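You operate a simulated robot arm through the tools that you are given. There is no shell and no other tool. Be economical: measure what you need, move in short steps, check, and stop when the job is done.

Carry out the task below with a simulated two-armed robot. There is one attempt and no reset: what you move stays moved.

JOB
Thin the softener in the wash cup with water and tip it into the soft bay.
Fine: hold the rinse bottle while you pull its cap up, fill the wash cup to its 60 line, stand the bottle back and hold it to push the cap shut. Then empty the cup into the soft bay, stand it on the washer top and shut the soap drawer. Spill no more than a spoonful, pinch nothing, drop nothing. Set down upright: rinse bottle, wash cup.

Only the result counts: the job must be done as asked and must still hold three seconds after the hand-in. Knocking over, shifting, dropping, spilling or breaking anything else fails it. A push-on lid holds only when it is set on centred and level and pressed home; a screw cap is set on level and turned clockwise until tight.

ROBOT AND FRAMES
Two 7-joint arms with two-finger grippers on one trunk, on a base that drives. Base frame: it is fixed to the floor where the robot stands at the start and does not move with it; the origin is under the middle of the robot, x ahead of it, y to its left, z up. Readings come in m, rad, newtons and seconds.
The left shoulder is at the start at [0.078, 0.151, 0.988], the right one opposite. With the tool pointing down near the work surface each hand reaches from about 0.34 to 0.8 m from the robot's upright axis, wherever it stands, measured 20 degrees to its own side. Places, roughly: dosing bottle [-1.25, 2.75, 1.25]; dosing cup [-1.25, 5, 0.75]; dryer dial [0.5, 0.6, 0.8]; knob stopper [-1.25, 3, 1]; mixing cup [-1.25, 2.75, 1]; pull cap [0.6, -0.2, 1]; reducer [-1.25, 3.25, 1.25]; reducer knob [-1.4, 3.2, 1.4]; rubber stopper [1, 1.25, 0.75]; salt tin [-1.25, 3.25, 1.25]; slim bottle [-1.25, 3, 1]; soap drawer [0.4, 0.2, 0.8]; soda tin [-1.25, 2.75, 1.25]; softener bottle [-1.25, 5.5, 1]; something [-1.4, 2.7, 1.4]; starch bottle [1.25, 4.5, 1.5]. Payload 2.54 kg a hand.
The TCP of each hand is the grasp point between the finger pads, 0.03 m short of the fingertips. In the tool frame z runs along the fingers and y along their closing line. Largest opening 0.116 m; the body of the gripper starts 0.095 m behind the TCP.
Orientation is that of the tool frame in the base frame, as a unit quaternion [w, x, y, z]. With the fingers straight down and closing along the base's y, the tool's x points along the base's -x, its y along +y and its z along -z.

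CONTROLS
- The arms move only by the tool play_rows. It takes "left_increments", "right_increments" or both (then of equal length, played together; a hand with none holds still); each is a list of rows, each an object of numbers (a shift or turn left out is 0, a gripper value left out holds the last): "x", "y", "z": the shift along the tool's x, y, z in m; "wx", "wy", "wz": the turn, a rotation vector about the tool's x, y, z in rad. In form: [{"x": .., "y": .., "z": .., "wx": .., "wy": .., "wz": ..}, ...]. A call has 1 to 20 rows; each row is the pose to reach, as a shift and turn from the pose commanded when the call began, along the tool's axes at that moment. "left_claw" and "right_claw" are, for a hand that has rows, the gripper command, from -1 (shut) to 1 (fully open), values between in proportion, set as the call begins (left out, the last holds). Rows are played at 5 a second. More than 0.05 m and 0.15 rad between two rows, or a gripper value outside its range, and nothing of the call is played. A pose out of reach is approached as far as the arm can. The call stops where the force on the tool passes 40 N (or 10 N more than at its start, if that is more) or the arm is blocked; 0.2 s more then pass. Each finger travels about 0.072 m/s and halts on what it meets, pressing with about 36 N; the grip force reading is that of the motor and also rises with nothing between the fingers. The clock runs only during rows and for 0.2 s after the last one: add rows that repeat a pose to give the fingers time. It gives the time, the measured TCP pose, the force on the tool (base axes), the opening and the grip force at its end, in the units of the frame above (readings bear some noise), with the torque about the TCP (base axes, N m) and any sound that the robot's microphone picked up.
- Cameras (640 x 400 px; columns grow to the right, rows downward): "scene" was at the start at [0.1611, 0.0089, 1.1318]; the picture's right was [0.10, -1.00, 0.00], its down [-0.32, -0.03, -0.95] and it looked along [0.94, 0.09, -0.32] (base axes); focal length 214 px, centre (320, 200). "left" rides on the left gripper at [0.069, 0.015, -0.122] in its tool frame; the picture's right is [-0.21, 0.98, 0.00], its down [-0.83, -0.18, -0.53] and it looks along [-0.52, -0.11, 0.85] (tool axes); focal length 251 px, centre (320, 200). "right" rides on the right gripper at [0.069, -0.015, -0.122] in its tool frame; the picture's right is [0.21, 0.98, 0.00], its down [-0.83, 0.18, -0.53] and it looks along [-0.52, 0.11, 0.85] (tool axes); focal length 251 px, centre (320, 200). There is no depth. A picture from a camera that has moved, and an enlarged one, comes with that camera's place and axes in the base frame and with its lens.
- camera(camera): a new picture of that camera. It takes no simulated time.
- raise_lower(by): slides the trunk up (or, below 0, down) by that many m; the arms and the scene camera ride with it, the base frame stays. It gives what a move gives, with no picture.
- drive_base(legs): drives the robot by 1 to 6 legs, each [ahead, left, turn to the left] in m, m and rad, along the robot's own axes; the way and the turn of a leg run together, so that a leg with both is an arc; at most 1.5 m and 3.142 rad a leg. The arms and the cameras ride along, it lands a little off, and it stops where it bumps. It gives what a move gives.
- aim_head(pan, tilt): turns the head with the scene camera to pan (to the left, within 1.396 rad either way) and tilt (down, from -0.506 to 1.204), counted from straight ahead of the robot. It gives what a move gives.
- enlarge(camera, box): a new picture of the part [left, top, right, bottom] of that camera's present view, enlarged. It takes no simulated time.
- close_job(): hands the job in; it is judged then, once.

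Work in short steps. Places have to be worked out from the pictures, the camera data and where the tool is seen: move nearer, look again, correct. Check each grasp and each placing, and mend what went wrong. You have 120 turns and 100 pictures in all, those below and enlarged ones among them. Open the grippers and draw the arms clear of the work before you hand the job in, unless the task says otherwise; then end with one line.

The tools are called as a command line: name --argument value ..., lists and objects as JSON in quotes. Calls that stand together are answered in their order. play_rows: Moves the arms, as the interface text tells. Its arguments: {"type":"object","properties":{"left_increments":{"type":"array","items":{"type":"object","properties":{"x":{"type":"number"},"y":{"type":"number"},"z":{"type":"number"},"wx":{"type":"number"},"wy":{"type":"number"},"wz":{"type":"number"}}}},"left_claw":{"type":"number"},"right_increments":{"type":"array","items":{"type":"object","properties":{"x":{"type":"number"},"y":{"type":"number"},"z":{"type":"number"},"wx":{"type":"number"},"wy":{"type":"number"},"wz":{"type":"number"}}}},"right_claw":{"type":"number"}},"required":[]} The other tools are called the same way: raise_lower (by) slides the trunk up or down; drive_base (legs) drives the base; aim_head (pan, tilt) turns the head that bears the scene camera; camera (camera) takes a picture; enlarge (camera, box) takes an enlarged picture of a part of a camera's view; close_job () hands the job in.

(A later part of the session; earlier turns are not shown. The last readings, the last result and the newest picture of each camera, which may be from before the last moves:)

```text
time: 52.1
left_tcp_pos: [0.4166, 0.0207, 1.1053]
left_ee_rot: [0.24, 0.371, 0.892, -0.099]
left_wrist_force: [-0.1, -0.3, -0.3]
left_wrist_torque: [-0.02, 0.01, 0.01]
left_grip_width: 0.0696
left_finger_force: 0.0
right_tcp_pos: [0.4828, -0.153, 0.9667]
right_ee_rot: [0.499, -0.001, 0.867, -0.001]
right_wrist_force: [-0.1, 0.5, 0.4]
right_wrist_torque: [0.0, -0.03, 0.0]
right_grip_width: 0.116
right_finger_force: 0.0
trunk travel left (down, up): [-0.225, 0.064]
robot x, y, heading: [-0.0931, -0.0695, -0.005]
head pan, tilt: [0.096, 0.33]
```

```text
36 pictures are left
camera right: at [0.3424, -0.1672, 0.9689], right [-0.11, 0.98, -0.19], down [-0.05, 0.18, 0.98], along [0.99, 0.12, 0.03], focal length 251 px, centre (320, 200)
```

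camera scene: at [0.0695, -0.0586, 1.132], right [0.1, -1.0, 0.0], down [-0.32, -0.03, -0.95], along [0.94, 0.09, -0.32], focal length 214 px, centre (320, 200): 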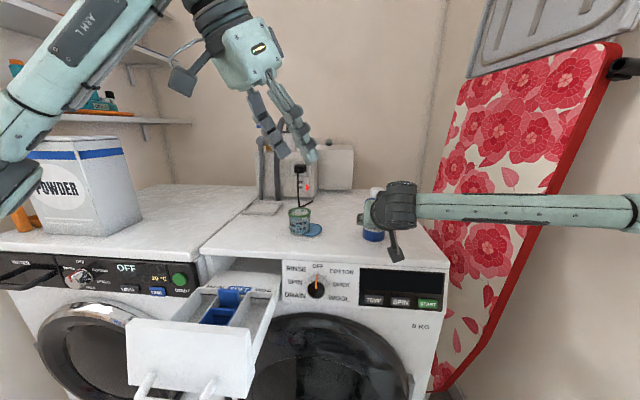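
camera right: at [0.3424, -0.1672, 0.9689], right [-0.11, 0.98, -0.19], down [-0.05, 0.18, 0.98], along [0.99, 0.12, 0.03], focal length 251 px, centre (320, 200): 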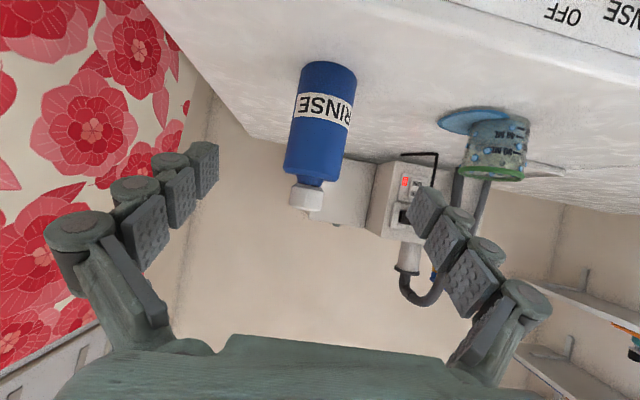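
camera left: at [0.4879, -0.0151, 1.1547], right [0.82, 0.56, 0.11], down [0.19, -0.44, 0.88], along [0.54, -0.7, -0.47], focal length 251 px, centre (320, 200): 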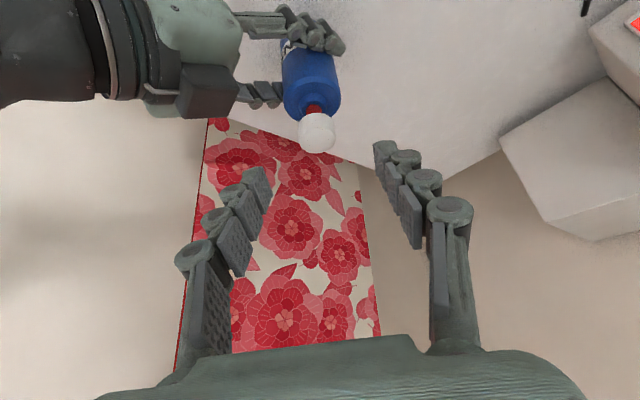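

The bottle stands upright with its cap shut. I back the base and shift it left so the left arm is well placed for the cup and drawer, then look down at the drawer.

drive_base --legs '[[-0.1, 0, 0], [0, 0.08, 0]]'

aim_head --pan 0.4 --tilt 0.6

camera --camera "scene"

```text
time: 54.3
left_tcp_pos: [0.318, 0.1019, 1.1062]
left_ee_rot: [0.24, 0.371, 0.891, -0.101]
left_wrist_force: [-0.1, 0.5, -0.2]
left_wrist_torque: [-0.01, -0.01, -0.01]
left_grip_width: 0.0696
left_finger_force: 0.0
right_tcp_pos: [0.3839, -0.0728, 0.9676]
right_ee_rot: [0.499, -0.001, 0.867, -0.001]
right_wrist_force: [0.9, 0.1, 1.1]
right_wrist_torque: [0.01, -0.01, -0.02]
right_grip_width: 0.116
right_finger_force: 0.0
trunk travel left (down, up): [-0.225, 0.064]
robot x, y, heading: [-0.1905, 0.0128, -0.0]
head pan, tilt: [0.096, 0.33]
```

```text
time: 55.1
left_tcp_pos: [0.3182, 0.1004, 1.1057]
left_ee_rot: [0.24, 0.37, 0.892, -0.1]
left_wrist_force: [0.6, -0.2, -0.7]
left_wrist_torque: [0.0, 0.01, -0.03]
left_grip_width: 0.0697
left_finger_force: 0.1
right_tcp_pos: [0.3852, -0.073, 0.9661]
right_ee_rot: [0.499, -0.001, 0.866, 0.0]
right_wrist_force: [-0.3, 0.4, -0.3]
right_wrist_torque: [-0.02, 0.01, 0.0]
right_grip_width: 0.116
right_finger_force: 0.1
trunk travel left (down, up): [-0.225, 0.064]
robot x, y, heading: [-0.1875, 0.01, 0.002]
head pan, tilt: [0.4, 0.6]
```

```text
35 pictures are left
camera scene: at [-0.0404, 0.0467, 1.1071], right [0.39, -0.92, 0.0], down [-0.52, -0.22, -0.83], along [0.76, 0.32, -0.56], focal length 214 px, centre (320, 200)
```

scene: 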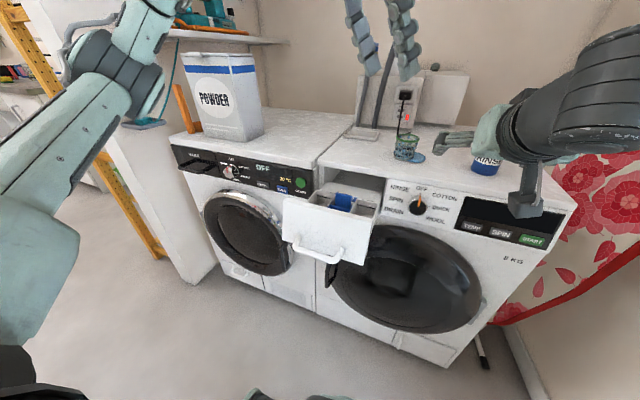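

I clear the right arm to the right and bring the left hand, now pitched 30° down and facing forward, to the cup pre-grasp with its fingers wide open.

play_rows --right_increments '[{"y": -0.045, "x": -0.01, "z": -0.006}, {"y": -0.09, "x": -0.02, "z": -0.012}, {"y": -0.13, "x": -0.035, "z": -0.02}, {"y": -0.17, "x": -0.05, "z": -0.03}, {"y": -0.2, "x": -0.0693, "z": -0.04}, {"y": -0.2, "x": -0.0693, "z": -0.04}, {"y": -0.2, "x": -0.0693, "z": -0.04}, {"y": -0.2, "x": -0.0693, "z": -0.04}]' --left_increments '[{"x": -0.008, "y": 0.0128, "z": 0.0312, "wx": -0.0806, "wy": -0.0707, "wz": -0.0802}, {"x": -0.016, "y": 0.0257, "z": 0.0624, "wx": -0.1611, "wy": -0.1413, "wz": -0.1604}, {"x": -0.024, "y": 0.0385, "z": 0.0936, "wx": -0.2417, "wy": -0.212, "wz": -0.2406}, {"x": -0.032, "y": 0.0513, "z": 0.1248, "wx": -0.3222, "wy": -0.2826, "wz": -0.3208}, {"x": -0.04, "y": 0.0641, "z": 0.156, "wx": -0.4028, "wy": -0.3533, "wz": -0.401}, {"x": -0.048, "y": 0.077, "z": 0.1872, "wx": -0.4833, "wy": -0.4239, "wz": -0.4812}, {"x": -0.056, "y": 0.0898, "z": 0.2184, "wx": -0.5639, "wy": -0.4946, "wz": -0.5614}, {"x": -0.056, "y": 0.0898, "z": 0.2184, "wx": -0.5639, "wy": -0.4946, "wz": -0.5614}]' --left_claw 1

camera --camera "left"

```text
time: 56.9
left_tcp_pos: [0.4916, 0.0537, 0.9468]
left_ee_rot: [0.5, 0.0, 0.866, 0.0]
left_wrist_force: [-0.1, -0.9, 0.4]
left_wrist_torque: [-0.01, 0.0, 0.02]
left_grip_width: 0.1162
left_finger_force: 0.0
right_tcp_pos: [0.3857, -0.2724, 1.0468]
right_ee_rot: [0.499, -0.001, 0.866, 0.0]
right_wrist_force: [0.3, -0.2, 0.2]
right_wrist_torque: [-0.01, 0.02, 0.01]
right_grip_width: 0.1161
right_finger_force: 0.0
trunk travel left (down, up): [-0.225, 0.064]
robot x, y, heading: [-0.1933, 0.0091, -0.001]
head pan, tilt: [0.4, 0.6]
```

```text
34 pictures are left
camera left: at [0.3523, 0.0687, 0.948], right [0.11, 0.98, 0.19], down [-0.05, -0.18, 0.98], along [0.99, -0.11, 0.03], focal length 251 px, centre (320, 200)
```

left: 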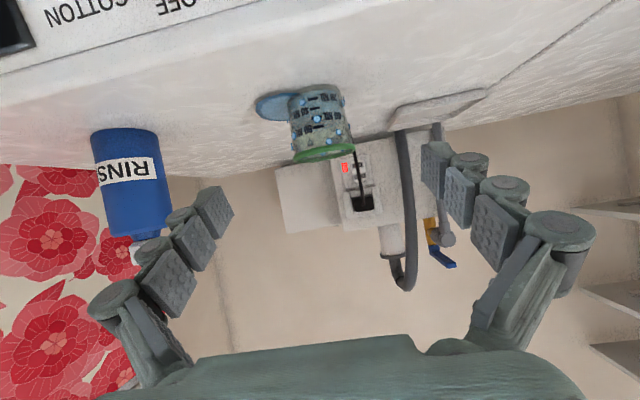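

The cup is at about (0.606, 0.055). I zoom on it for a second reading of the level before moving it.

enlarge --camera "left" --box '[250, 70, 380, 170]'

enlarge --camera "scene" --box '[380, 125, 430, 170]'

```text
4.00 times, centred on (315, 120) of left
camera zoom: at [0.3523, 0.0687, 0.948], right [0.11, 0.98, 0.19], down [-0.05, -0.18, 0.98], along [0.99, -0.11, 0.03], focal length 1006 px, centre (340, 520)
```

zoom: 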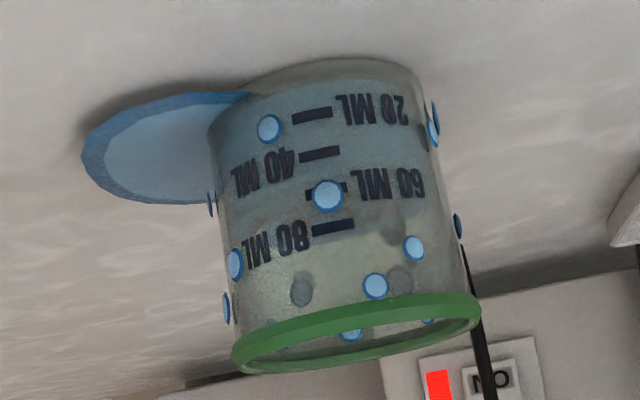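

```text
8.89 times, centred on (405, 148) of scene
camera zoom: at [-0.0405, 0.0468, 1.1071], right [0.39, -0.92, 0.0], down [-0.52, -0.22, -0.83], along [0.76, 0.32, -0.56], focal length 1906 px, centre (-436, 667)
```

zoom: 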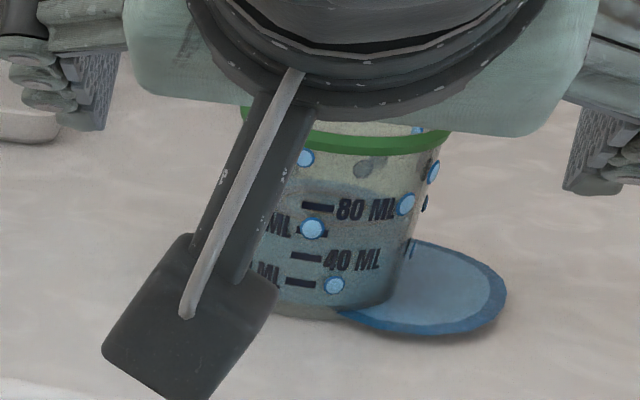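

The second view agrees with about 58–60 mL. I slide in on the cup with the fingers open.

play_rows --left_increments '[{"y": 0.0015, "z": 0.035}, {"y": 0.0015, "z": 0.07}, {"y": 0.0015, "z": 0.105}, {"y": 0.0015, "z": 0.1325}, {"y": 0.0015, "z": 0.1325}]'

camera --camera "left"

```text
time: 58.1
left_tcp_pos: [0.6079, 0.0556, 0.8767]
left_ee_rot: [0.499, 0.0, 0.866, 0.0]
left_wrist_force: [0.8, 0.3, -0.8]
left_wrist_torque: [-0.01, 0.01, -0.02]
left_grip_width: 0.1161
left_finger_force: 0.0
right_tcp_pos: [0.3849, -0.2727, 1.0467]
right_ee_rot: [0.5, -0.001, 0.866, 0.0]
right_wrist_force: [0.1, 0.9, -0.3]
right_wrist_torque: [0.03, -0.01, 0.01]
right_grip_width: 0.116
right_finger_force: 0.1
trunk travel left (down, up): [-0.225, 0.064]
robot x, y, heading: [-0.1933, 0.0156, 0.001]
head pan, tilt: [0.4, 0.6]
```

```text
31 pictures are left
camera left: at [0.4665, 0.0705, 0.8787], right [0.11, 0.98, 0.19], down [-0.05, -0.18, 0.98], along [0.99, -0.12, 0.03], focal length 251 px, centre (320, 200)
```

left: 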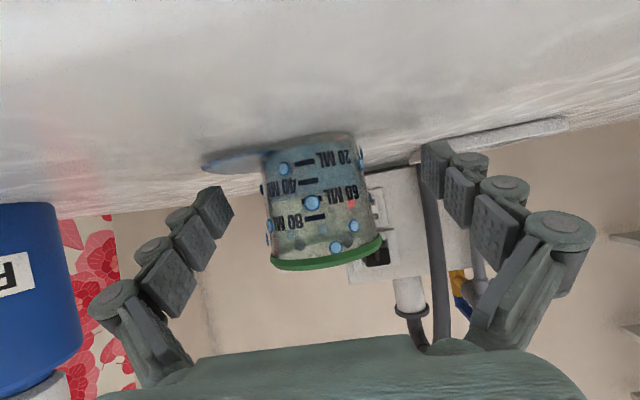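

The camera is now level with the liquid surface, so a zoom gives an edge-on reading.

enlarge --camera "left" --box '[255, 125, 390, 275]'

```text
2.67 times, centred on (322, 200) of left
camera zoom: at [0.4665, 0.0705, 0.8787], right [0.11, 0.98, 0.19], down [-0.05, -0.18, 0.98], along [0.99, -0.12, 0.03], focal length 670 px, centre (313, 200)
```

zoom: 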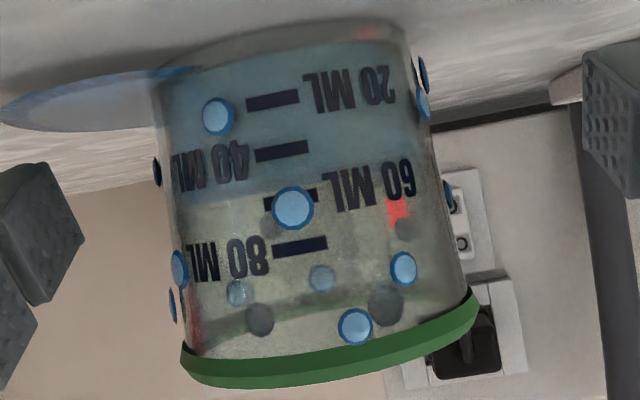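

A tighter zoom between the 40 and 60 marks.

enlarge --camera "left" --box '[285, 165, 360, 215]'

```text
8.00 times, centred on (322, 190) of left
camera zoom: at [0.4665, 0.0705, 0.8787], right [0.11, 0.98, 0.19], down [-0.05, -0.18, 0.98], along [0.99, -0.12, 0.03], focal length 2012 px, centre (300, 280)
```

zoom: 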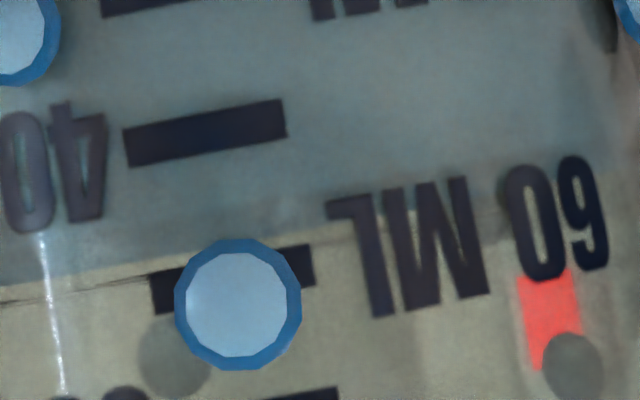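

The edge-on reading is about 56–58 mL, essentially at the 60 line, and I accept it. I close the left gripper on the cup.

play_rows --left_increments '[{"z": 0}, {"z": 0}, {"z": 0}, {"z": 0}, {"z": 0}]' --left_claw -0.2

camera --camera "left"

```text
time: 59.3
left_tcp_pos: [0.6074, 0.0535, 0.8784]
left_ee_rot: [0.499, 0.0, 0.867, 0.001]
left_wrist_force: [-0.2, 0.6, 0.8]
left_wrist_torque: [0.02, 0.02, -0.01]
left_grip_width: 0.0564
left_finger_force: 35.9
right_tcp_pos: [0.3856, -0.2729, 1.0464]
right_ee_rot: [0.499, 0.0, 0.867, -0.001]
right_wrist_force: [-0.9, 0.4, 0.1]
right_wrist_torque: [0.01, 0.0, -0.01]
right_grip_width: 0.1162
right_finger_force: 0.0
trunk travel left (down, up): [-0.225, 0.064]
robot x, y, heading: [-0.1947, 0.0146, 0.003]
head pan, tilt: [0.4, 0.6]
```

```text
28 pictures are left
camera left: at [0.4663, 0.0705, 0.8792], right [0.11, 0.98, 0.19], down [-0.05, -0.18, 0.98], along [0.99, -0.12, 0.03], focal length 251 px, centre (320, 200)
```

left: 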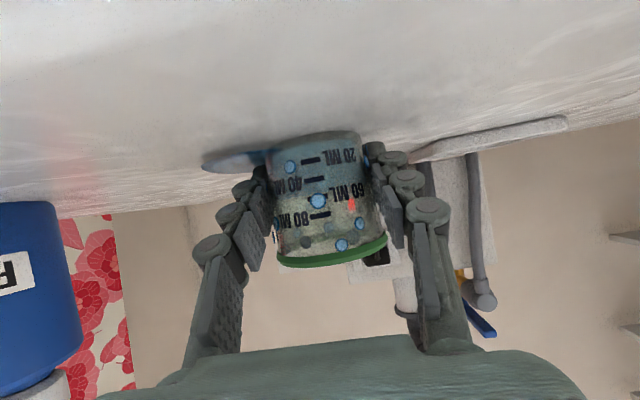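

The cup is gripped at 0.056 m. I lift it 0.1 m and zoom on the drawer for its geometry.

play_rows --left_increments '[{"x": -0.017, "z": -0.01}, {"x": -0.035, "z": -0.02}, {"x": -0.052, "z": -0.03}, {"x": -0.07, "z": -0.04}, {"x": -0.0866, "z": -0.05}, {"x": -0.0866, "z": -0.05}]'

enlarge --camera "scene" --box '[270, 170, 398, 250]'

```text
time: 60.7
left_tcp_pos: [0.6064, 0.055, 0.9796]
left_ee_rot: [0.5, 0.0, 0.866, 0.001]
left_wrist_force: [-0.2, -0.9, -0.4]
left_wrist_torque: [-0.01, -0.04, 0.0]
left_grip_width: 0.0563
left_finger_force: 36.6
right_tcp_pos: [0.3848, -0.2736, 1.046]
right_ee_rot: [0.5, -0.001, 0.866, 0.0]
right_wrist_force: [0.6, 0.8, -0.8]
right_wrist_torque: [0.03, 0.0, 0.0]
right_grip_width: 0.1162
right_finger_force: 0.1
trunk travel left (down, up): [-0.225, 0.064]
robot x, y, heading: [-0.1914, 0.0126, 0.002]
head pan, tilt: [0.4, 0.6]
```

```text
5.00 times, centred on (334, 210) of scene
camera zoom: at [-0.0404, 0.0468, 1.1071], right [0.39, -0.92, 0.0], down [-0.52, -0.22, -0.82], along [0.76, 0.32, -0.57], focal length 1072 px, centre (250, 150)
```

zoom: 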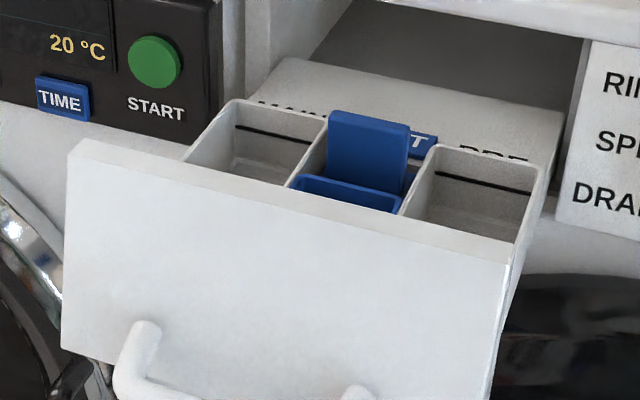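

From the two views the soft bay's opening spans x 0.342–0.393 and y 0.147–0.203, with its rim at z ≈ 0.775. I carry the cup level to (0.40, 0.20, 0.98), just above the bay.

play_rows --left_increments '[{"x": 0.004, "y": 0.006, "z": -0.0075}, {"x": 0.012, "y": 0.017, "z": -0.021}, {"x": 0.024, "y": 0.034, "z": -0.042}, {"x": 0.037, "y": 0.052, "z": -0.064}, {"x": 0.05, "y": 0.07, "z": -0.0866}, {"x": 0.063, "y": 0.089, "z": -0.109}, {"x": 0.076, "y": 0.107, "z": -0.1316}, {"x": 0.088, "y": 0.124, "z": -0.1524}, {"x": 0.098, "y": 0.138, "z": -0.1697}, {"x": 0.103, "y": 0.145, "z": -0.1784}, {"x": 0.103, "y": 0.145, "z": -0.1784}]'

camera --camera "scene"

```text
time: 63.1
left_tcp_pos: [0.4005, 0.1991, 0.9787]
left_ee_rot: [0.5, 0.001, 0.866, 0.0]
left_wrist_force: [0.5, 0.5, -1.0]
left_wrist_torque: [-0.04, 0.0, -0.01]
left_grip_width: 0.0564
left_finger_force: 35.9
right_tcp_pos: [0.3852, -0.273, 1.0457]
right_ee_rot: [0.5, 0.0, 0.866, -0.002]
right_wrist_force: [1.3, -0.1, -0.1]
right_wrist_torque: [-0.01, 0.02, 0.0]
right_grip_width: 0.1162
right_finger_force: 0.1
trunk travel left (down, up): [-0.225, 0.064]
robot x, y, heading: [-0.1905, 0.0161, 0.0]
head pan, tilt: [0.4, 0.6]
```

```text
26 pictures are left
camera scene: at [-0.0404, 0.0468, 1.1071], right [0.39, -0.92, 0.0], down [-0.52, -0.22, -0.83], along [0.76, 0.32, -0.56], focal length 214 px, centre (320, 200)
```

scene: 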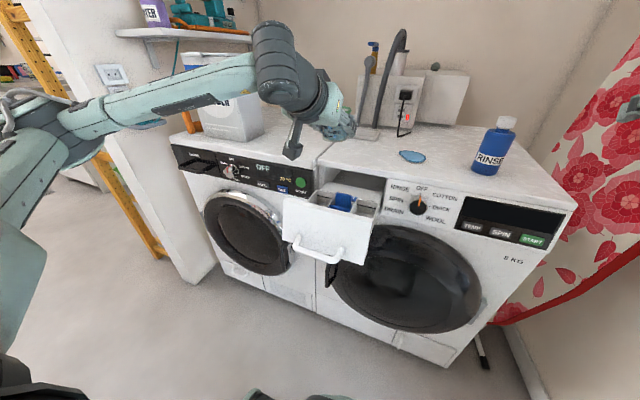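

The way is clear and the scene camera sees the bay. I lower and tilt the cup to about 48°, with its lip over the bay.

play_rows --left_increments '[{"x": 0.0148, "y": 0.004, "z": 0.0075, "wx": -0.0343, "wy": -0.0593, "wz": 0.1278}, {"x": 0.0295, "y": 0.008, "z": 0.0149, "wx": -0.0685, "wy": -0.1186, "wz": 0.2555}, {"x": 0.0443, "y": 0.012, "z": 0.0224, "wx": -0.1028, "wy": -0.1779, "wz": 0.3833}, {"x": 0.059, "y": 0.016, "z": 0.0298, "wx": -0.137, "wy": -0.2373, "wz": 0.511}, {"x": 0.0738, "y": 0.02, "z": 0.0373, "wx": -0.1713, "wy": -0.2966, "wz": 0.6388}, {"x": 0.0885, "y": 0.023, "z": 0.0447, "wx": -0.1918, "wy": -0.3322, "wz": 0.7154}]'

enlarge --camera "scene" --box '[260, 130, 420, 250]'

```text
time: 64.5
left_tcp_pos: [0.3968, 0.2153, 0.9176]
left_ee_rot: [0.576, 0.169, 0.782, 0.17]
left_wrist_force: [-0.8, 0.2, -0.1]
left_wrist_torque: [0.04, 0.04, -0.03]
left_grip_width: 0.0563
left_finger_force: 36.0
left hand out of reach, approached as far as the arm can: row 4, 5, 6
right_tcp_pos: [0.3857, -0.2716, 1.0461]
right_ee_rot: [0.499, 0.0, 0.866, -0.001]
right_wrist_force: [-0.7, -0.5, -1.0]
right_wrist_torque: [0.0, 0.01, 0.0]
right_grip_width: 0.1159
right_finger_force: 0.0
trunk travel left (down, up): [-0.225, 0.064]
robot x, y, heading: [-0.1909, 0.0106, 0.003]
head pan, tilt: [0.4, 0.6]
```

```text
3.33 times, centred on (340, 190) of scene
camera zoom: at [-0.0404, 0.0469, 1.1071], right [0.39, -0.92, 0.0], down [-0.52, -0.22, -0.82], along [0.76, 0.32, -0.57], focal length 715 px, centre (253, 233)
```

zoom: 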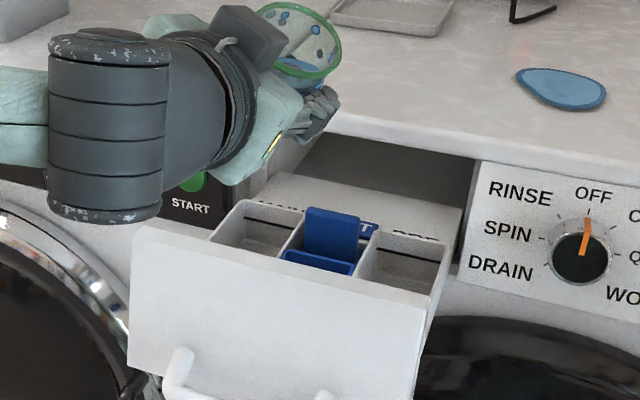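

The arm is too folded here. I set the cup upright and raise it a little, then back the base gently by 0.13 m.

play_rows --left_increments '[{"x": -0.0105, "y": 0.006, "z": -0.0035, "wx": 0.032, "wy": 0.0545, "wz": -0.117}, {"x": -0.021, "y": 0.0115, "z": -0.007, "wx": 0.0635, "wy": 0.109, "wz": -0.234}, {"x": -0.0315, "y": 0.017, "z": -0.0105, "wx": 0.095, "wy": 0.1635, "wz": -0.351}, {"x": -0.042, "y": 0.023, "z": -0.014, "wx": 0.127, "wy": 0.218, "wz": -0.468}, {"x": -0.042, "y": 0.023, "z": -0.014, "wx": 0.127, "wy": 0.218, "wz": -0.468}]'

drive_base --legs '[[-0.13, 0, 0]]'

camera --camera "scene"

```text
time: 65.7
left_tcp_pos: [0.3963, 0.2148, 0.9659]
left_ee_rot: [0.499, 0.0, 0.866, 0.0]
left_wrist_force: [-0.1, 0.1, -0.1]
left_wrist_torque: [-0.01, -0.02, 0.01]
left_grip_width: 0.0565
left_finger_force: 35.7
right_tcp_pos: [0.386, -0.2737, 1.0467]
right_ee_rot: [0.5, -0.001, 0.866, 0.0]
right_wrist_force: [0.1, 0.3, 0.7]
right_wrist_torque: [-0.03, 0.06, 0.02]
right_grip_width: 0.1158
right_finger_force: 0.1
trunk travel left (down, up): [-0.225, 0.064]
robot x, y, heading: [-0.1904, 0.0128, -0.0]
head pan, tilt: [0.4, 0.6]
```

```text
time: 67.0
left_tcp_pos: [0.267, 0.2137, 0.9687]
left_ee_rot: [0.5, 0.001, 0.866, 0.0]
left_wrist_force: [-0.4, 0.4, -0.4]
left_wrist_torque: [0.01, 0.0, -0.01]
left_grip_width: 0.0563
left_finger_force: 35.8
right_tcp_pos: [0.2557, -0.2725, 1.0463]
right_ee_rot: [0.499, -0.002, 0.867, 0.0]
right_wrist_force: [0.3, 0.8, 0.1]
right_wrist_torque: [-0.01, -0.01, 0.01]
right_grip_width: 0.1164
right_finger_force: 0.1
trunk travel left (down, up): [-0.225, 0.064]
robot x, y, heading: [-0.3207, 0.0104, 0.002]
head pan, tilt: [0.4, 0.6]
```

```text
24 pictures are left
camera scene: at [-0.1706, 0.047, 1.1072], right [0.39, -0.92, 0.0], down [-0.52, -0.22, -0.83], along [0.76, 0.32, -0.56], focal length 214 px, centre (320, 200)
```

scene: 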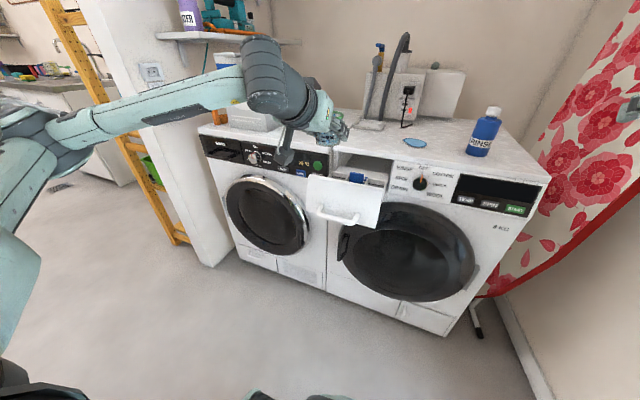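

No spill shows. I move forward over the bay, then lower and tilt to about 45°.

play_rows --left_increments '[{"x": -0.017, "y": -0.002, "z": 0.029}, {"x": -0.034, "y": -0.004, "z": 0.058}, {"x": -0.05, "y": -0.006, "z": 0.087}, {"x": -0.067, "y": -0.009, "z": 0.115}, {"x": -0.0537, "y": -0.006, "z": 0.1217, "wx": -0.0343, "wy": -0.0593, "wz": 0.1278}, {"x": -0.0403, "y": -0.0033, "z": 0.1284, "wx": -0.0685, "wy": -0.1186, "wz": 0.2555}, {"x": -0.027, "y": -0.0005, "z": 0.1352, "wx": -0.1028, "wy": -0.1779, "wz": 0.3833}, {"x": -0.0137, "y": 0.0023, "z": 0.1419, "wx": -0.137, "wy": -0.2373, "wz": 0.511}, {"x": -0.0003, "y": 0.0052, "z": 0.1486, "wx": -0.1713, "wy": -0.2966, "wz": 0.6388}, {"x": 0.013, "y": 0.008, "z": 0.1553, "wx": -0.1918, "wy": -0.3322, "wz": 0.7154}]'

enlarge --camera "scene" --box '[280, 90, 420, 210]'

```text
time: 69.2
left_tcp_pos: [0.3913, 0.1632, 0.9081]
left_ee_rot: [0.585, 0.237, 0.746, 0.211]
left_wrist_force: [0.8, -0.1, -1.2]
left_wrist_torque: [-0.01, -0.04, 0.06]
left_grip_width: 0.0562
left_finger_force: 36.4
left hand out of reach, approached as far as the arm can: row 8, 9, 10
right_tcp_pos: [0.2569, -0.2757, 1.0454]
right_ee_rot: [0.499, 0.0, 0.866, 0.001]
right_wrist_force: [0.1, -0.6, 0.1]
right_wrist_torque: [0.02, -0.02, 0.04]
right_grip_width: 0.116
right_finger_force: 0.1
trunk travel left (down, up): [-0.225, 0.064]
robot x, y, heading: [-0.3193, 0.0113, -0.003]
head pan, tilt: [0.4, 0.6]
```

```text
3.33 times, centred on (350, 150) of scene
camera zoom: at [-0.1702, 0.0448, 1.1071], right [0.39, -0.92, 0.0], down [-0.52, -0.22, -0.83], along [0.76, 0.32, -0.56], focal length 715 px, centre (220, 367)
```

zoom: 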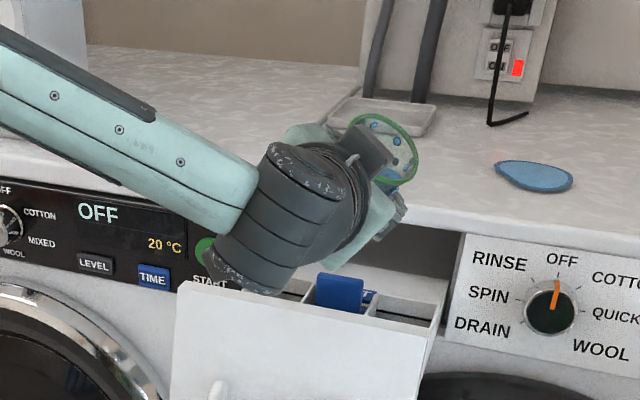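

It's still out of reach. The right arm managed this roll with its hand well inboard of the shoulder and at about shoulder height. I set the cup upright, shift the base left so the left hand works inboard, and lower the trunk.

play_rows --left_increments '[{"x": -0.0077, "y": 0.0059, "z": -0.0022, "wx": 0.0262, "wy": 0.0546, "wz": -0.1268}, {"x": -0.0155, "y": 0.0118, "z": -0.0044, "wx": 0.0524, "wy": 0.1092, "wz": -0.2536}, {"x": -0.0232, "y": 0.0178, "z": -0.0066, "wx": 0.0786, "wy": 0.1638, "wz": -0.3804}, {"x": -0.031, "y": 0.0237, "z": -0.0088, "wx": 0.1048, "wy": 0.2184, "wz": -0.5072}, {"x": -0.0387, "y": 0.0296, "z": -0.011, "wx": 0.131, "wy": 0.273, "wz": -0.634}, {"x": -0.0387, "y": 0.0296, "z": -0.011, "wx": 0.131, "wy": 0.273, "wz": -0.634}]'

drive_base --legs '[[0, 0.2, 0]]'

raise_lower --by -0.06

```text
time: 70.6
left_tcp_pos: [0.3905, 0.1663, 0.9573]
left_ee_rot: [0.498, -0.001, 0.867, 0.001]
left_wrist_force: [-0.2, 0.3, -0.8]
left_wrist_torque: [0.03, -0.02, 0.02]
left_grip_width: 0.0563
left_finger_force: 35.8
right_tcp_pos: [0.2568, -0.2725, 1.0461]
right_ee_rot: [0.5, -0.001, 0.866, -0.001]
right_wrist_force: [-0.2, 0.4, 0.2]
right_wrist_torque: [-0.03, -0.02, -0.02]
right_grip_width: 0.1158
right_finger_force: 0.2
trunk travel left (down, up): [-0.225, 0.064]
robot x, y, heading: [-0.3153, 0.0127, -0.004]
head pan, tilt: [0.4, 0.6]
```

```text
time: 73.1
left_tcp_pos: [0.3908, 0.3585, 0.9578]
left_ee_rot: [0.5, 0.001, 0.866, 0.001]
left_wrist_force: [0.1, 0.2, -0.6]
left_wrist_torque: [0.03, -0.02, 0.04]
left_grip_width: 0.0565
left_finger_force: 36.0
right_tcp_pos: [0.2555, -0.0785, 1.0465]
right_ee_rot: [0.499, 0.0, 0.867, -0.001]
right_wrist_force: [-0.3, 0.7, 0.2]
right_wrist_torque: [0.01, 0.0, -0.02]
right_grip_width: 0.1158
right_finger_force: 0.0
trunk travel left (down, up): [-0.225, 0.064]
robot x, y, heading: [-0.3184, 0.2083, -0.004]
head pan, tilt: [0.4, 0.6]
```

```text
time: 74.1
left_tcp_pos: [0.3898, 0.3583, 0.8975]
left_ee_rot: [0.499, 0.001, 0.866, 0.001]
left_wrist_force: [0.6, 1.2, -0.8]
left_wrist_torque: [-0.01, -0.01, 0.03]
left_grip_width: 0.0563
left_finger_force: 35.6
right_tcp_pos: [0.255, -0.079, 0.987]
right_ee_rot: [0.5, 0.0, 0.866, -0.001]
right_wrist_force: [0.1, 0.2, -0.2]
right_wrist_torque: [-0.03, -0.03, -0.01]
right_grip_width: 0.116
right_finger_force: 0.0
trunk travel left (down, up): [-0.165, 0.124]
robot x, y, heading: [-0.3163, 0.2083, -0.007]
head pan, tilt: [0.4, 0.6]
```

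I bring the cup back over the bay from the left, then tilt to about 45° again.

play_rows --left_increments '[{"x": -0.007, "y": -0.034, "z": -0.003}, {"x": -0.014, "y": -0.068, "z": -0.005}, {"x": -0.021, "y": -0.102, "z": -0.008}, {"x": -0.0285, "y": -0.136, "z": -0.0107}, {"x": -0.0224, "y": -0.136, "z": -0.0072, "wx": -0.0343, "wy": -0.0593, "wz": 0.1278}, {"x": -0.0162, "y": -0.136, "z": -0.0036, "wx": -0.0685, "wy": -0.1186, "wz": 0.2555}, {"x": -0.0101, "y": -0.136, "z": -0.0001, "wx": -0.1028, "wy": -0.1779, "wz": 0.3833}, {"x": -0.004, "y": -0.136, "z": 0.0035, "wx": -0.137, "wy": -0.2373, "wz": 0.511}, {"x": 0.0022, "y": -0.136, "z": 0.007, "wx": -0.1713, "wy": -0.2966, "wz": 0.6388}, {"x": 0.0083, "y": -0.136, "z": 0.0106, "wx": -0.1918, "wy": -0.3322, "wz": 0.7154}]'

camera --camera "scene"

```text
time: 76.3
left_tcp_pos: [0.397, 0.2234, 0.8847]
left_ee_rot: [0.599, 0.257, 0.714, 0.256]
left_wrist_force: [0.3, 0.1, -0.1]
left_wrist_torque: [-0.02, 0.02, 0.0]
left_grip_width: 0.0564
left_finger_force: 35.3
right_tcp_pos: [0.2564, -0.0802, 0.9854]
right_ee_rot: [0.499, 0.0, 0.867, -0.001]
right_wrist_force: [-0.1, 0.5, -0.4]
right_wrist_torque: [0.0, 0.0, -0.05]
right_grip_width: 0.1158
right_finger_force: 0.0
trunk travel left (down, up): [-0.165, 0.124]
robot x, y, heading: [-0.3212, 0.2058, 0.001]
head pan, tilt: [0.4, 0.6]
```

```text
22 pictures are left
camera scene: at [-0.1699, 0.2408, 1.0471], right [0.39, -0.92, 0.0], down [-0.52, -0.22, -0.83], along [0.76, 0.32, -0.57], focal length 214 px, centre (320, 200)
```

scene: 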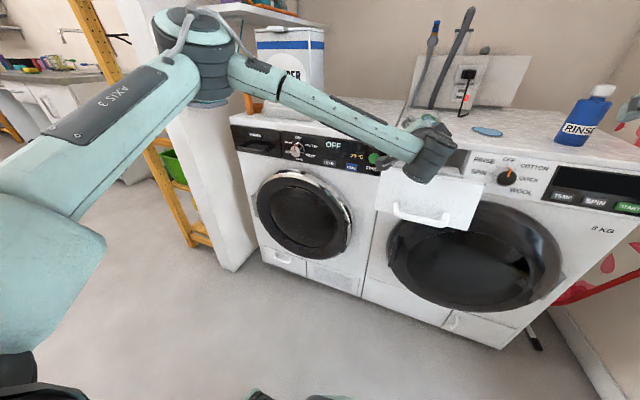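

The pose is reached. I check with the right camera, which should see the drawer from the side.

camera --camera "right"

```text
21 pictures are left
camera right: at [0.1149, -0.0939, 0.988], right [-0.11, 0.98, -0.19], down [-0.05, 0.18, 0.98], along [0.99, 0.11, 0.03], focal length 251 px, centre (320, 200)
```

right: 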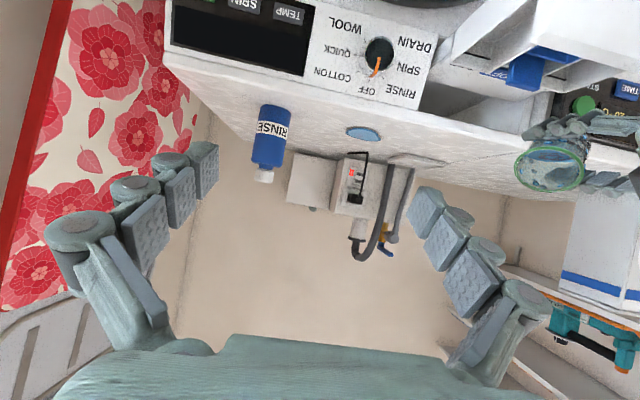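

The lip sits over the bay as computed. I roll on slowly by 18° (tilt about 60°) and look for flow.

play_rows --left_increments '[{"x": 0.0014, "y": -0.0012, "z": -0.0009, "wz": 0.105}, {"x": 0.0028, "y": -0.0024, "z": -0.0018, "wz": 0.21}, {"x": 0.0041, "y": -0.0036, "z": -0.0027, "wz": 0.314}]'

enlarge --camera "right" --box '[480, 0, 640, 200]'

```text
time: 77.1
left_tcp_pos: [0.3918, 0.2212, 0.8792]
left_ee_rot: [0.551, 0.364, 0.666, 0.346]
left_wrist_force: [-1.1, 0.7, -0.9]
left_wrist_torque: [0.0, 0.02, -0.03]
left_grip_width: 0.0558
left_finger_force: 36.2
right_tcp_pos: [0.256, -0.08, 0.9845]
right_ee_rot: [0.499, 0.001, 0.866, -0.002]
right_wrist_force: [-0.7, 0.0, -1.4]
right_wrist_torque: [-0.01, 0.0, 0.01]
right_grip_width: 0.116
right_finger_force: 0.0
trunk travel left (down, up): [-0.165, 0.124]
robot x, y, heading: [-0.3191, 0.2039, 0.001]
head pan, tilt: [0.4, 0.6]
```

```text
2.00 times, centred on (560, 100) of right
camera zoom: at [0.1149, -0.0939, 0.988], right [-0.11, 0.98, -0.19], down [-0.05, 0.18, 0.98], along [0.99, 0.11, 0.03], focal length 503 px, centre (-160, 400)
```

zoom: 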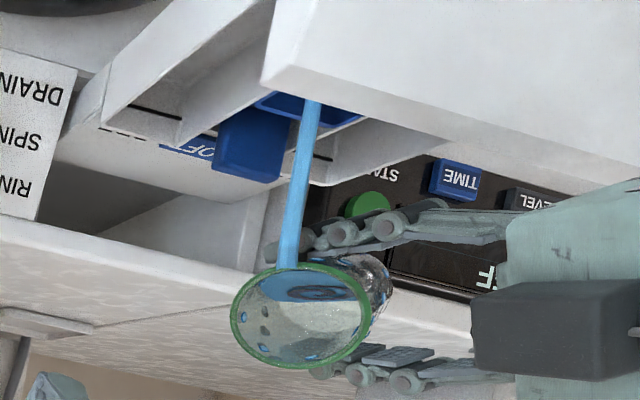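

The stream falls cleanly into the blue bay. I keep rolling slowly, to about 87° of tilt over 2 s.

play_rows --left_increments '[{"x": -0.0005, "y": -0.0004, "z": -0.0005, "wz": 0.052}, {"x": -0.001, "y": -0.0008, "z": -0.001, "wz": 0.105}, {"x": -0.0014, "y": -0.0011, "z": -0.0016, "wz": 0.157}, {"x": -0.0019, "y": -0.0015, "z": -0.0022, "wz": 0.21}, {"x": -0.0023, "y": -0.0018, "z": -0.0027, "wz": 0.262}, {"x": -0.0037, "y": -0.0015, "z": -0.0033, "wz": 0.314}, {"x": -0.0051, "y": -0.0013, "z": -0.0039, "wz": 0.367}, {"x": -0.0064, "y": -0.001, "z": -0.0045, "wz": 0.419}, {"x": -0.0078, "y": -0.0008, "z": -0.0051, "wz": 0.472}, {"x": -0.0092, "y": -0.0005, "z": -0.0057, "wz": 0.524}]'

enlarge --camera "right" --box '[480, 0, 640, 200]'

```text
time: 79.3
left_tcp_pos: [0.3881, 0.2136, 0.8846]
left_ee_rot: [0.443, 0.525, 0.549, 0.476]
left_wrist_force: [0.4, 0.2, 0.3]
left_wrist_torque: [0.01, 0.0, 0.04]
left_grip_width: 0.0556
left_finger_force: 35.6
right_tcp_pos: [0.255, -0.0804, 0.9862]
right_ee_rot: [0.5, 0.001, 0.866, -0.002]
right_wrist_force: [0.4, 0.9, -0.4]
right_wrist_torque: [0.01, 0.01, -0.01]
right_grip_width: 0.1161
right_finger_force: 0.0
trunk travel left (down, up): [-0.165, 0.124]
robot x, y, heading: [-0.3196, 0.211, 0.0]
head pan, tilt: [0.4, 0.6]
```

```text
2.00 times, centred on (560, 100) of right
camera zoom: at [0.1148, -0.0939, 0.9881], right [-0.11, 0.98, -0.19], down [-0.05, 0.18, 0.98], along [0.99, 0.11, 0.03], focal length 503 px, centre (-160, 400)
```

zoom: 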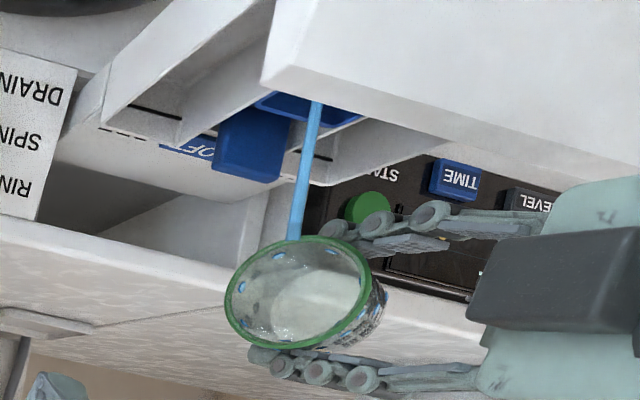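

Nearly empty, and still falling into the bay. I roll on to about 123° and hold to drain.

play_rows --left_increments '[{"x": -0.0034, "y": 0.0022, "z": -0.0021, "wz": 0.131}, {"x": -0.0068, "y": 0.0045, "z": -0.0042, "wz": 0.262}, {"x": -0.0107, "y": 0.0068, "z": -0.0062, "wz": 0.393}, {"x": -0.0146, "y": 0.009, "z": -0.0083, "wz": 0.524}, {"x": -0.0182, "y": 0.0112, "z": -0.0107, "wz": 0.655}, {"x": -0.0218, "y": 0.0133, "z": -0.013, "wz": 0.785}, {"x": -0.0218, "y": 0.0133, "z": -0.013, "wz": 0.785}, {"x": -0.0218, "y": 0.0133, "z": -0.013, "wz": 0.785}, {"x": -0.0218, "y": 0.0133, "z": -0.013, "wz": 0.785}, {"x": -0.0218, "y": 0.0133, "z": -0.013, "wz": 0.785}, {"x": -0.0218, "y": 0.0133, "z": -0.013, "wz": 0.785}]'

enlarge --camera "right" --box '[480, 0, 640, 200]'

```text
time: 81.7
left_tcp_pos: [0.3793, 0.1912, 0.8982]
left_ee_rot: [0.227, 0.695, 0.307, 0.61]
left_wrist_force: [0.5, -1.1, 0.7]
left_wrist_torque: [0.0, -0.01, -0.02]
left_grip_width: 0.0551
left_finger_force: 36.2
right_tcp_pos: [0.2561, -0.0791, 0.9873]
right_ee_rot: [0.499, 0.0, 0.866, 0.0]
right_wrist_force: [0.8, -1.1, -0.7]
right_wrist_torque: [0.01, 0.01, 0.0]
right_grip_width: 0.1159
right_finger_force: 0.1
trunk travel left (down, up): [-0.165, 0.124]
robot x, y, heading: [-0.3212, 0.2054, 0.002]
head pan, tilt: [0.4, 0.6]
```

```text
2.00 times, centred on (560, 100) of right
camera zoom: at [0.1149, -0.0939, 0.9881], right [-0.11, 0.98, -0.19], down [-0.05, 0.18, 0.98], along [0.99, 0.11, 0.03], focal length 503 px, centre (-160, 400)
```

zoom: 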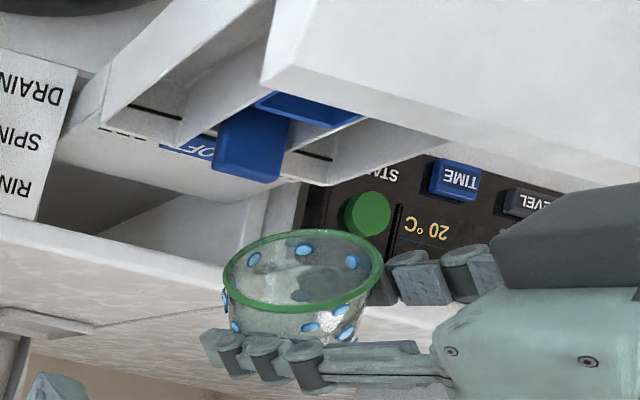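

The cup is empty. I raise it and roll back upright.

play_rows --left_increments '[{"x": 0.0083, "y": 0.008, "z": -0.0018, "wx": 0.0272, "wy": 0.0065, "wz": -0.1363}, {"x": 0.0165, "y": 0.0161, "z": -0.0036, "wx": 0.0543, "wy": 0.013, "wz": -0.2725}, {"x": 0.0248, "y": 0.0242, "z": -0.0054, "wx": 0.0815, "wy": 0.0194, "wz": -0.4088}, {"x": 0.0331, "y": 0.0322, "z": -0.0072, "wx": 0.1087, "wy": 0.0259, "wz": -0.545}, {"x": 0.0413, "y": 0.0402, "z": -0.009, "wx": 0.1358, "wy": 0.0324, "wz": -0.6813}, {"x": 0.0496, "y": 0.0483, "z": -0.0108, "wx": 0.163, "wy": 0.0389, "wz": -0.8175}, {"x": 0.0496, "y": 0.0483, "z": -0.0108, "wx": 0.1902, "wy": 0.0453, "wz": -0.9538}, {"x": 0.0496, "y": 0.0483, "z": -0.0108, "wx": 0.2173, "wy": 0.0518, "wz": -1.09}, {"x": 0.0496, "y": 0.0483, "z": -0.0108, "wx": 0.2445, "wy": 0.0583, "wz": -1.2263}, {"x": 0.0496, "y": 0.0483, "z": -0.0108, "wx": 0.2716, "wy": 0.0648, "wz": -1.3625}, {"x": 0.0496, "y": 0.0483, "z": -0.0108, "wx": 0.2988, "wy": 0.0712, "wz": -1.4988}, {"x": 0.0496, "y": 0.0483, "z": -0.0108, "wx": 0.326, "wy": 0.0777, "wz": -1.635}, {"x": 0.0496, "y": 0.0483, "z": -0.0108, "wx": 0.3531, "wy": 0.0842, "wz": -1.7713}, {"x": 0.0496, "y": 0.0483, "z": -0.0108, "wx": 0.3803, "wy": 0.0907, "wz": -1.9075}, {"x": 0.0496, "y": 0.0483, "z": -0.0108, "wx": 0.4075, "wy": 0.0971, "wz": -2.0438}, {"x": 0.0496, "y": 0.0483, "z": -0.0108, "wx": 0.4346, "wy": 0.1036, "wz": -2.18}, {"x": 0.0496, "y": 0.0483, "z": -0.0108, "wx": 0.4618, "wy": 0.1101, "wz": -2.3163}, {"x": 0.0496, "y": 0.0483, "z": -0.0108, "wx": 0.4618, "wy": 0.1101, "wz": -2.3163}]'

camera --camera "left"

```text
time: 85.5
left_tcp_pos: [0.3787, 0.1912, 0.969]
left_ee_rot: [0.5, -0.001, 0.866, -0.001]
left_wrist_force: [-0.4, -0.2, -0.6]
left_wrist_torque: [-0.03, 0.0, 0.0]
left_grip_width: 0.0558
left_finger_force: 35.4
right_tcp_pos: [0.2552, -0.0795, 0.9849]
right_ee_rot: [0.499, 0.0, 0.867, 0.0]
right_wrist_force: [0.1, 0.1, -0.1]
right_wrist_torque: [-0.02, 0.01, 0.04]
right_grip_width: 0.1161
right_finger_force: 0.0
trunk travel left (down, up): [-0.165, 0.124]
robot x, y, heading: [-0.3192, 0.2054, 0.0]
head pan, tilt: [0.4, 0.6]
```

```text
17 pictures are left
camera left: at [0.238, 0.2063, 0.9715], right [0.11, 0.98, 0.18], down [-0.05, -0.18, 0.98], along [0.99, -0.11, 0.03], focal length 251 px, centre (320, 200)
```

left: 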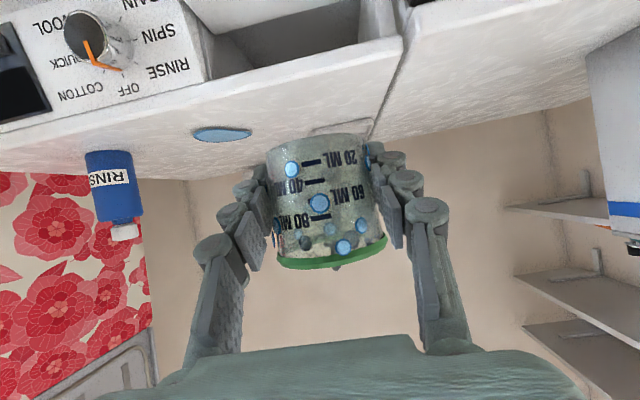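

The cup sits in the grip just as it was picked up, and it is empty. I drive closer to set it on the washer top beside its old place, clear of the puddle.

drive_base --legs '[[0.14, -0.06, 0]]'

```text
time: 86.9
left_tcp_pos: [0.5175, 0.1305, 0.9694]
left_ee_rot: [0.5, 0.0, 0.866, 0.0]
left_wrist_force: [0.5, -0.7, -1.0]
left_wrist_torque: [0.03, -0.03, -0.03]
left_grip_width: 0.0556
left_finger_force: 36.1
right_tcp_pos: [0.3946, -0.1398, 0.9847]
right_ee_rot: [0.499, 0.001, 0.867, -0.001]
right_wrist_force: [0.7, 0.1, -0.3]
right_wrist_torque: [0.03, -0.02, -0.01]
right_grip_width: 0.1162
right_finger_force: 0.1
trunk travel left (down, up): [-0.165, 0.124]
robot x, y, heading: [-0.1821, 0.1454, 0.0]
head pan, tilt: [0.4, 0.6]
```

I move forward and lower to just above the surface.

play_rows --left_increments '[{"x": -0.017, "y": -0.003, "z": 0.029}, {"x": -0.0338, "y": -0.0055, "z": 0.0585}, {"x": -0.008, "y": -0.0055, "z": 0.0735}, {"x": 0.016, "y": -0.0055, "z": 0.087}, {"x": 0.0312, "y": -0.0055, "z": 0.096}, {"x": 0.0419, "y": -0.0055, "z": 0.1022}, {"x": 0.0419, "y": -0.0055, "z": 0.1022}]'

camera --camera "left"

```text
time: 88.5
left_tcp_pos: [0.5848, 0.1261, 0.8832]
left_ee_rot: [0.5, 0.0, 0.866, 0.0]
left_wrist_force: [-1.3, 0.5, 0.3]
left_wrist_torque: [-0.03, -0.05, 0.01]
left_grip_width: 0.0554
left_finger_force: 35.7
right_tcp_pos: [0.3933, -0.1408, 0.9849]
right_ee_rot: [0.499, 0.0, 0.866, -0.001]
right_wrist_force: [0.3, -0.4, 0.5]
right_wrist_torque: [0.0, -0.01, -0.01]
right_grip_width: 0.1159
right_finger_force: 0.1
trunk travel left (down, up): [-0.165, 0.124]
robot x, y, heading: [-0.1796, 0.1455, -0.001]
head pan, tilt: [0.4, 0.6]
```

```text
16 pictures are left
camera left: at [0.4439, 0.1414, 0.8844], right [0.11, 0.98, 0.19], down [-0.05, -0.18, 0.98], along [0.99, -0.12, 0.03], focal length 251 px, centre (320, 200)
```

left: 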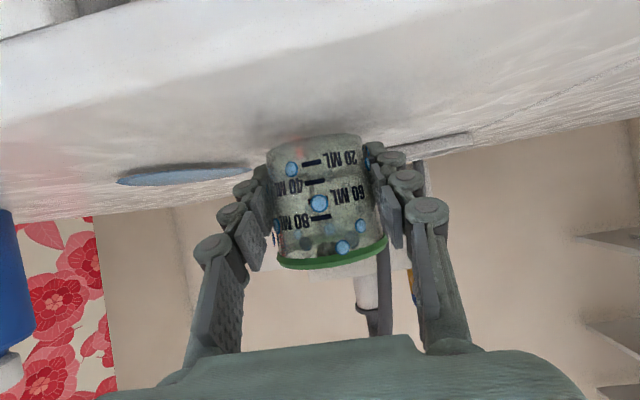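

A few mm above the surface. I lower 1 mm per row to contact.

play_rows --left_increments '[{"x": 0.0009, "z": 0.0005}, {"x": 0.0017, "z": 0.001}, {"x": 0.0026, "z": 0.0015}, {"x": 0.0035, "z": 0.002}, {"x": 0.0043, "z": 0.0025}, {"x": 0.0043, "z": 0.0025}]'

```text
time: 89.9
left_tcp_pos: [0.585, 0.1244, 0.8774]
left_ee_rot: [0.5, 0.0, 0.866, 0.0]
left_wrist_force: [0.2, -0.3, 0.6]
left_wrist_torque: [0.02, 0.01, -0.02]
left_grip_width: 0.0554
left_finger_force: 36.2
right_tcp_pos: [0.3936, -0.1404, 0.9871]
right_ee_rot: [0.499, 0.0, 0.867, -0.001]
right_wrist_force: [-0.2, -0.5, 0.0]
right_wrist_torque: [-0.01, 0.0, -0.01]
right_grip_width: 0.116
right_finger_force: 0.1
trunk travel left (down, up): [-0.165, 0.124]
robot x, y, heading: [-0.1803, 0.1447, -0.003]
head pan, tilt: [0.4, 0.6]
```

Not clearly in contact yet, so I go on by half-millimetres.

play_rows --left_increments '[{"x": 0.0006, "z": 0.00035}, {"x": 0.0012, "z": 0.0007}, {"x": 0.0017, "z": 0.001}, {"x": 0.0017, "z": 0.001}]'

```text
time: 90.9
left_tcp_pos: [0.586, 0.124, 0.8767]
left_ee_rot: [0.501, 0.0, 0.866, -0.001]
left_wrist_force: [1.8, -0.5, 5.0]
left_wrist_torque: [-0.12, -0.09, 0.0]
left_grip_width: 0.0556
left_finger_force: 35.6
right_tcp_pos: [0.3941, -0.1402, 0.9859]
right_ee_rot: [0.5, 0.0, 0.866, -0.001]
right_wrist_force: [0.4, 0.3, 0.6]
right_wrist_torque: [-0.01, -0.01, -0.01]
right_grip_width: 0.1159
right_finger_force: 0.0
trunk travel left (down, up): [-0.165, 0.124]
robot x, y, heading: [-0.1809, 0.1485, -0.006]
head pan, tilt: [0.4, 0.6]
```

Contact at 5 N. I open the hand and withdraw along the tool axis.

play_rows --left_increments '[{"z": 0}, {"z": 0}, {"z": 0}, {"z": 0}, {"z": 0}, {"z": -0.03}, {"z": -0.065}, {"z": -0.1}, {"z": -0.13}]' --left_claw 1

camera --camera "left"

```text
time: 92.9
left_tcp_pos: [0.4709, 0.1264, 0.9413]
left_ee_rot: [0.5, -0.001, 0.866, 0.001]
left_wrist_force: [0.2, -0.2, 0.0]
left_wrist_torque: [-0.02, -0.02, -0.03]
left_grip_width: 0.1158
left_finger_force: 0.0
right_tcp_pos: [0.3948, -0.1387, 0.9853]
right_ee_rot: [0.499, 0.0, 0.867, -0.001]
right_wrist_force: [0.3, 0.0, -0.5]
right_wrist_torque: [0.01, 0.01, 0.01]
right_grip_width: 0.1158
right_finger_force: 0.1
trunk travel left (down, up): [-0.165, 0.124]
robot x, y, heading: [-0.181, 0.1482, -0.002]
head pan, tilt: [0.4, 0.6]
```

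```text
15 pictures are left
camera left: at [0.3308, 0.1409, 0.9433], right [0.11, 0.98, 0.19], down [-0.05, -0.18, 0.98], along [0.99, -0.12, 0.03], focal length 251 px, centre (320, 200)
```

left: 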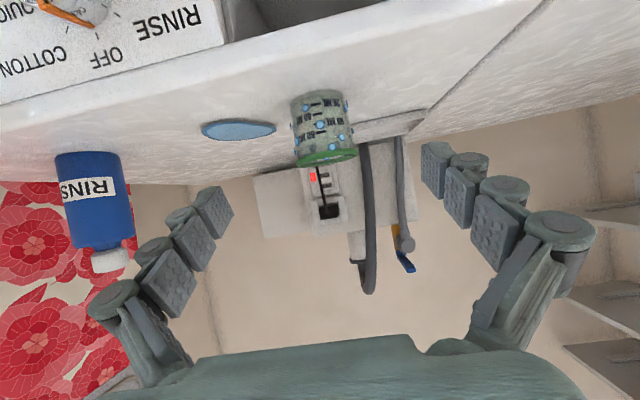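

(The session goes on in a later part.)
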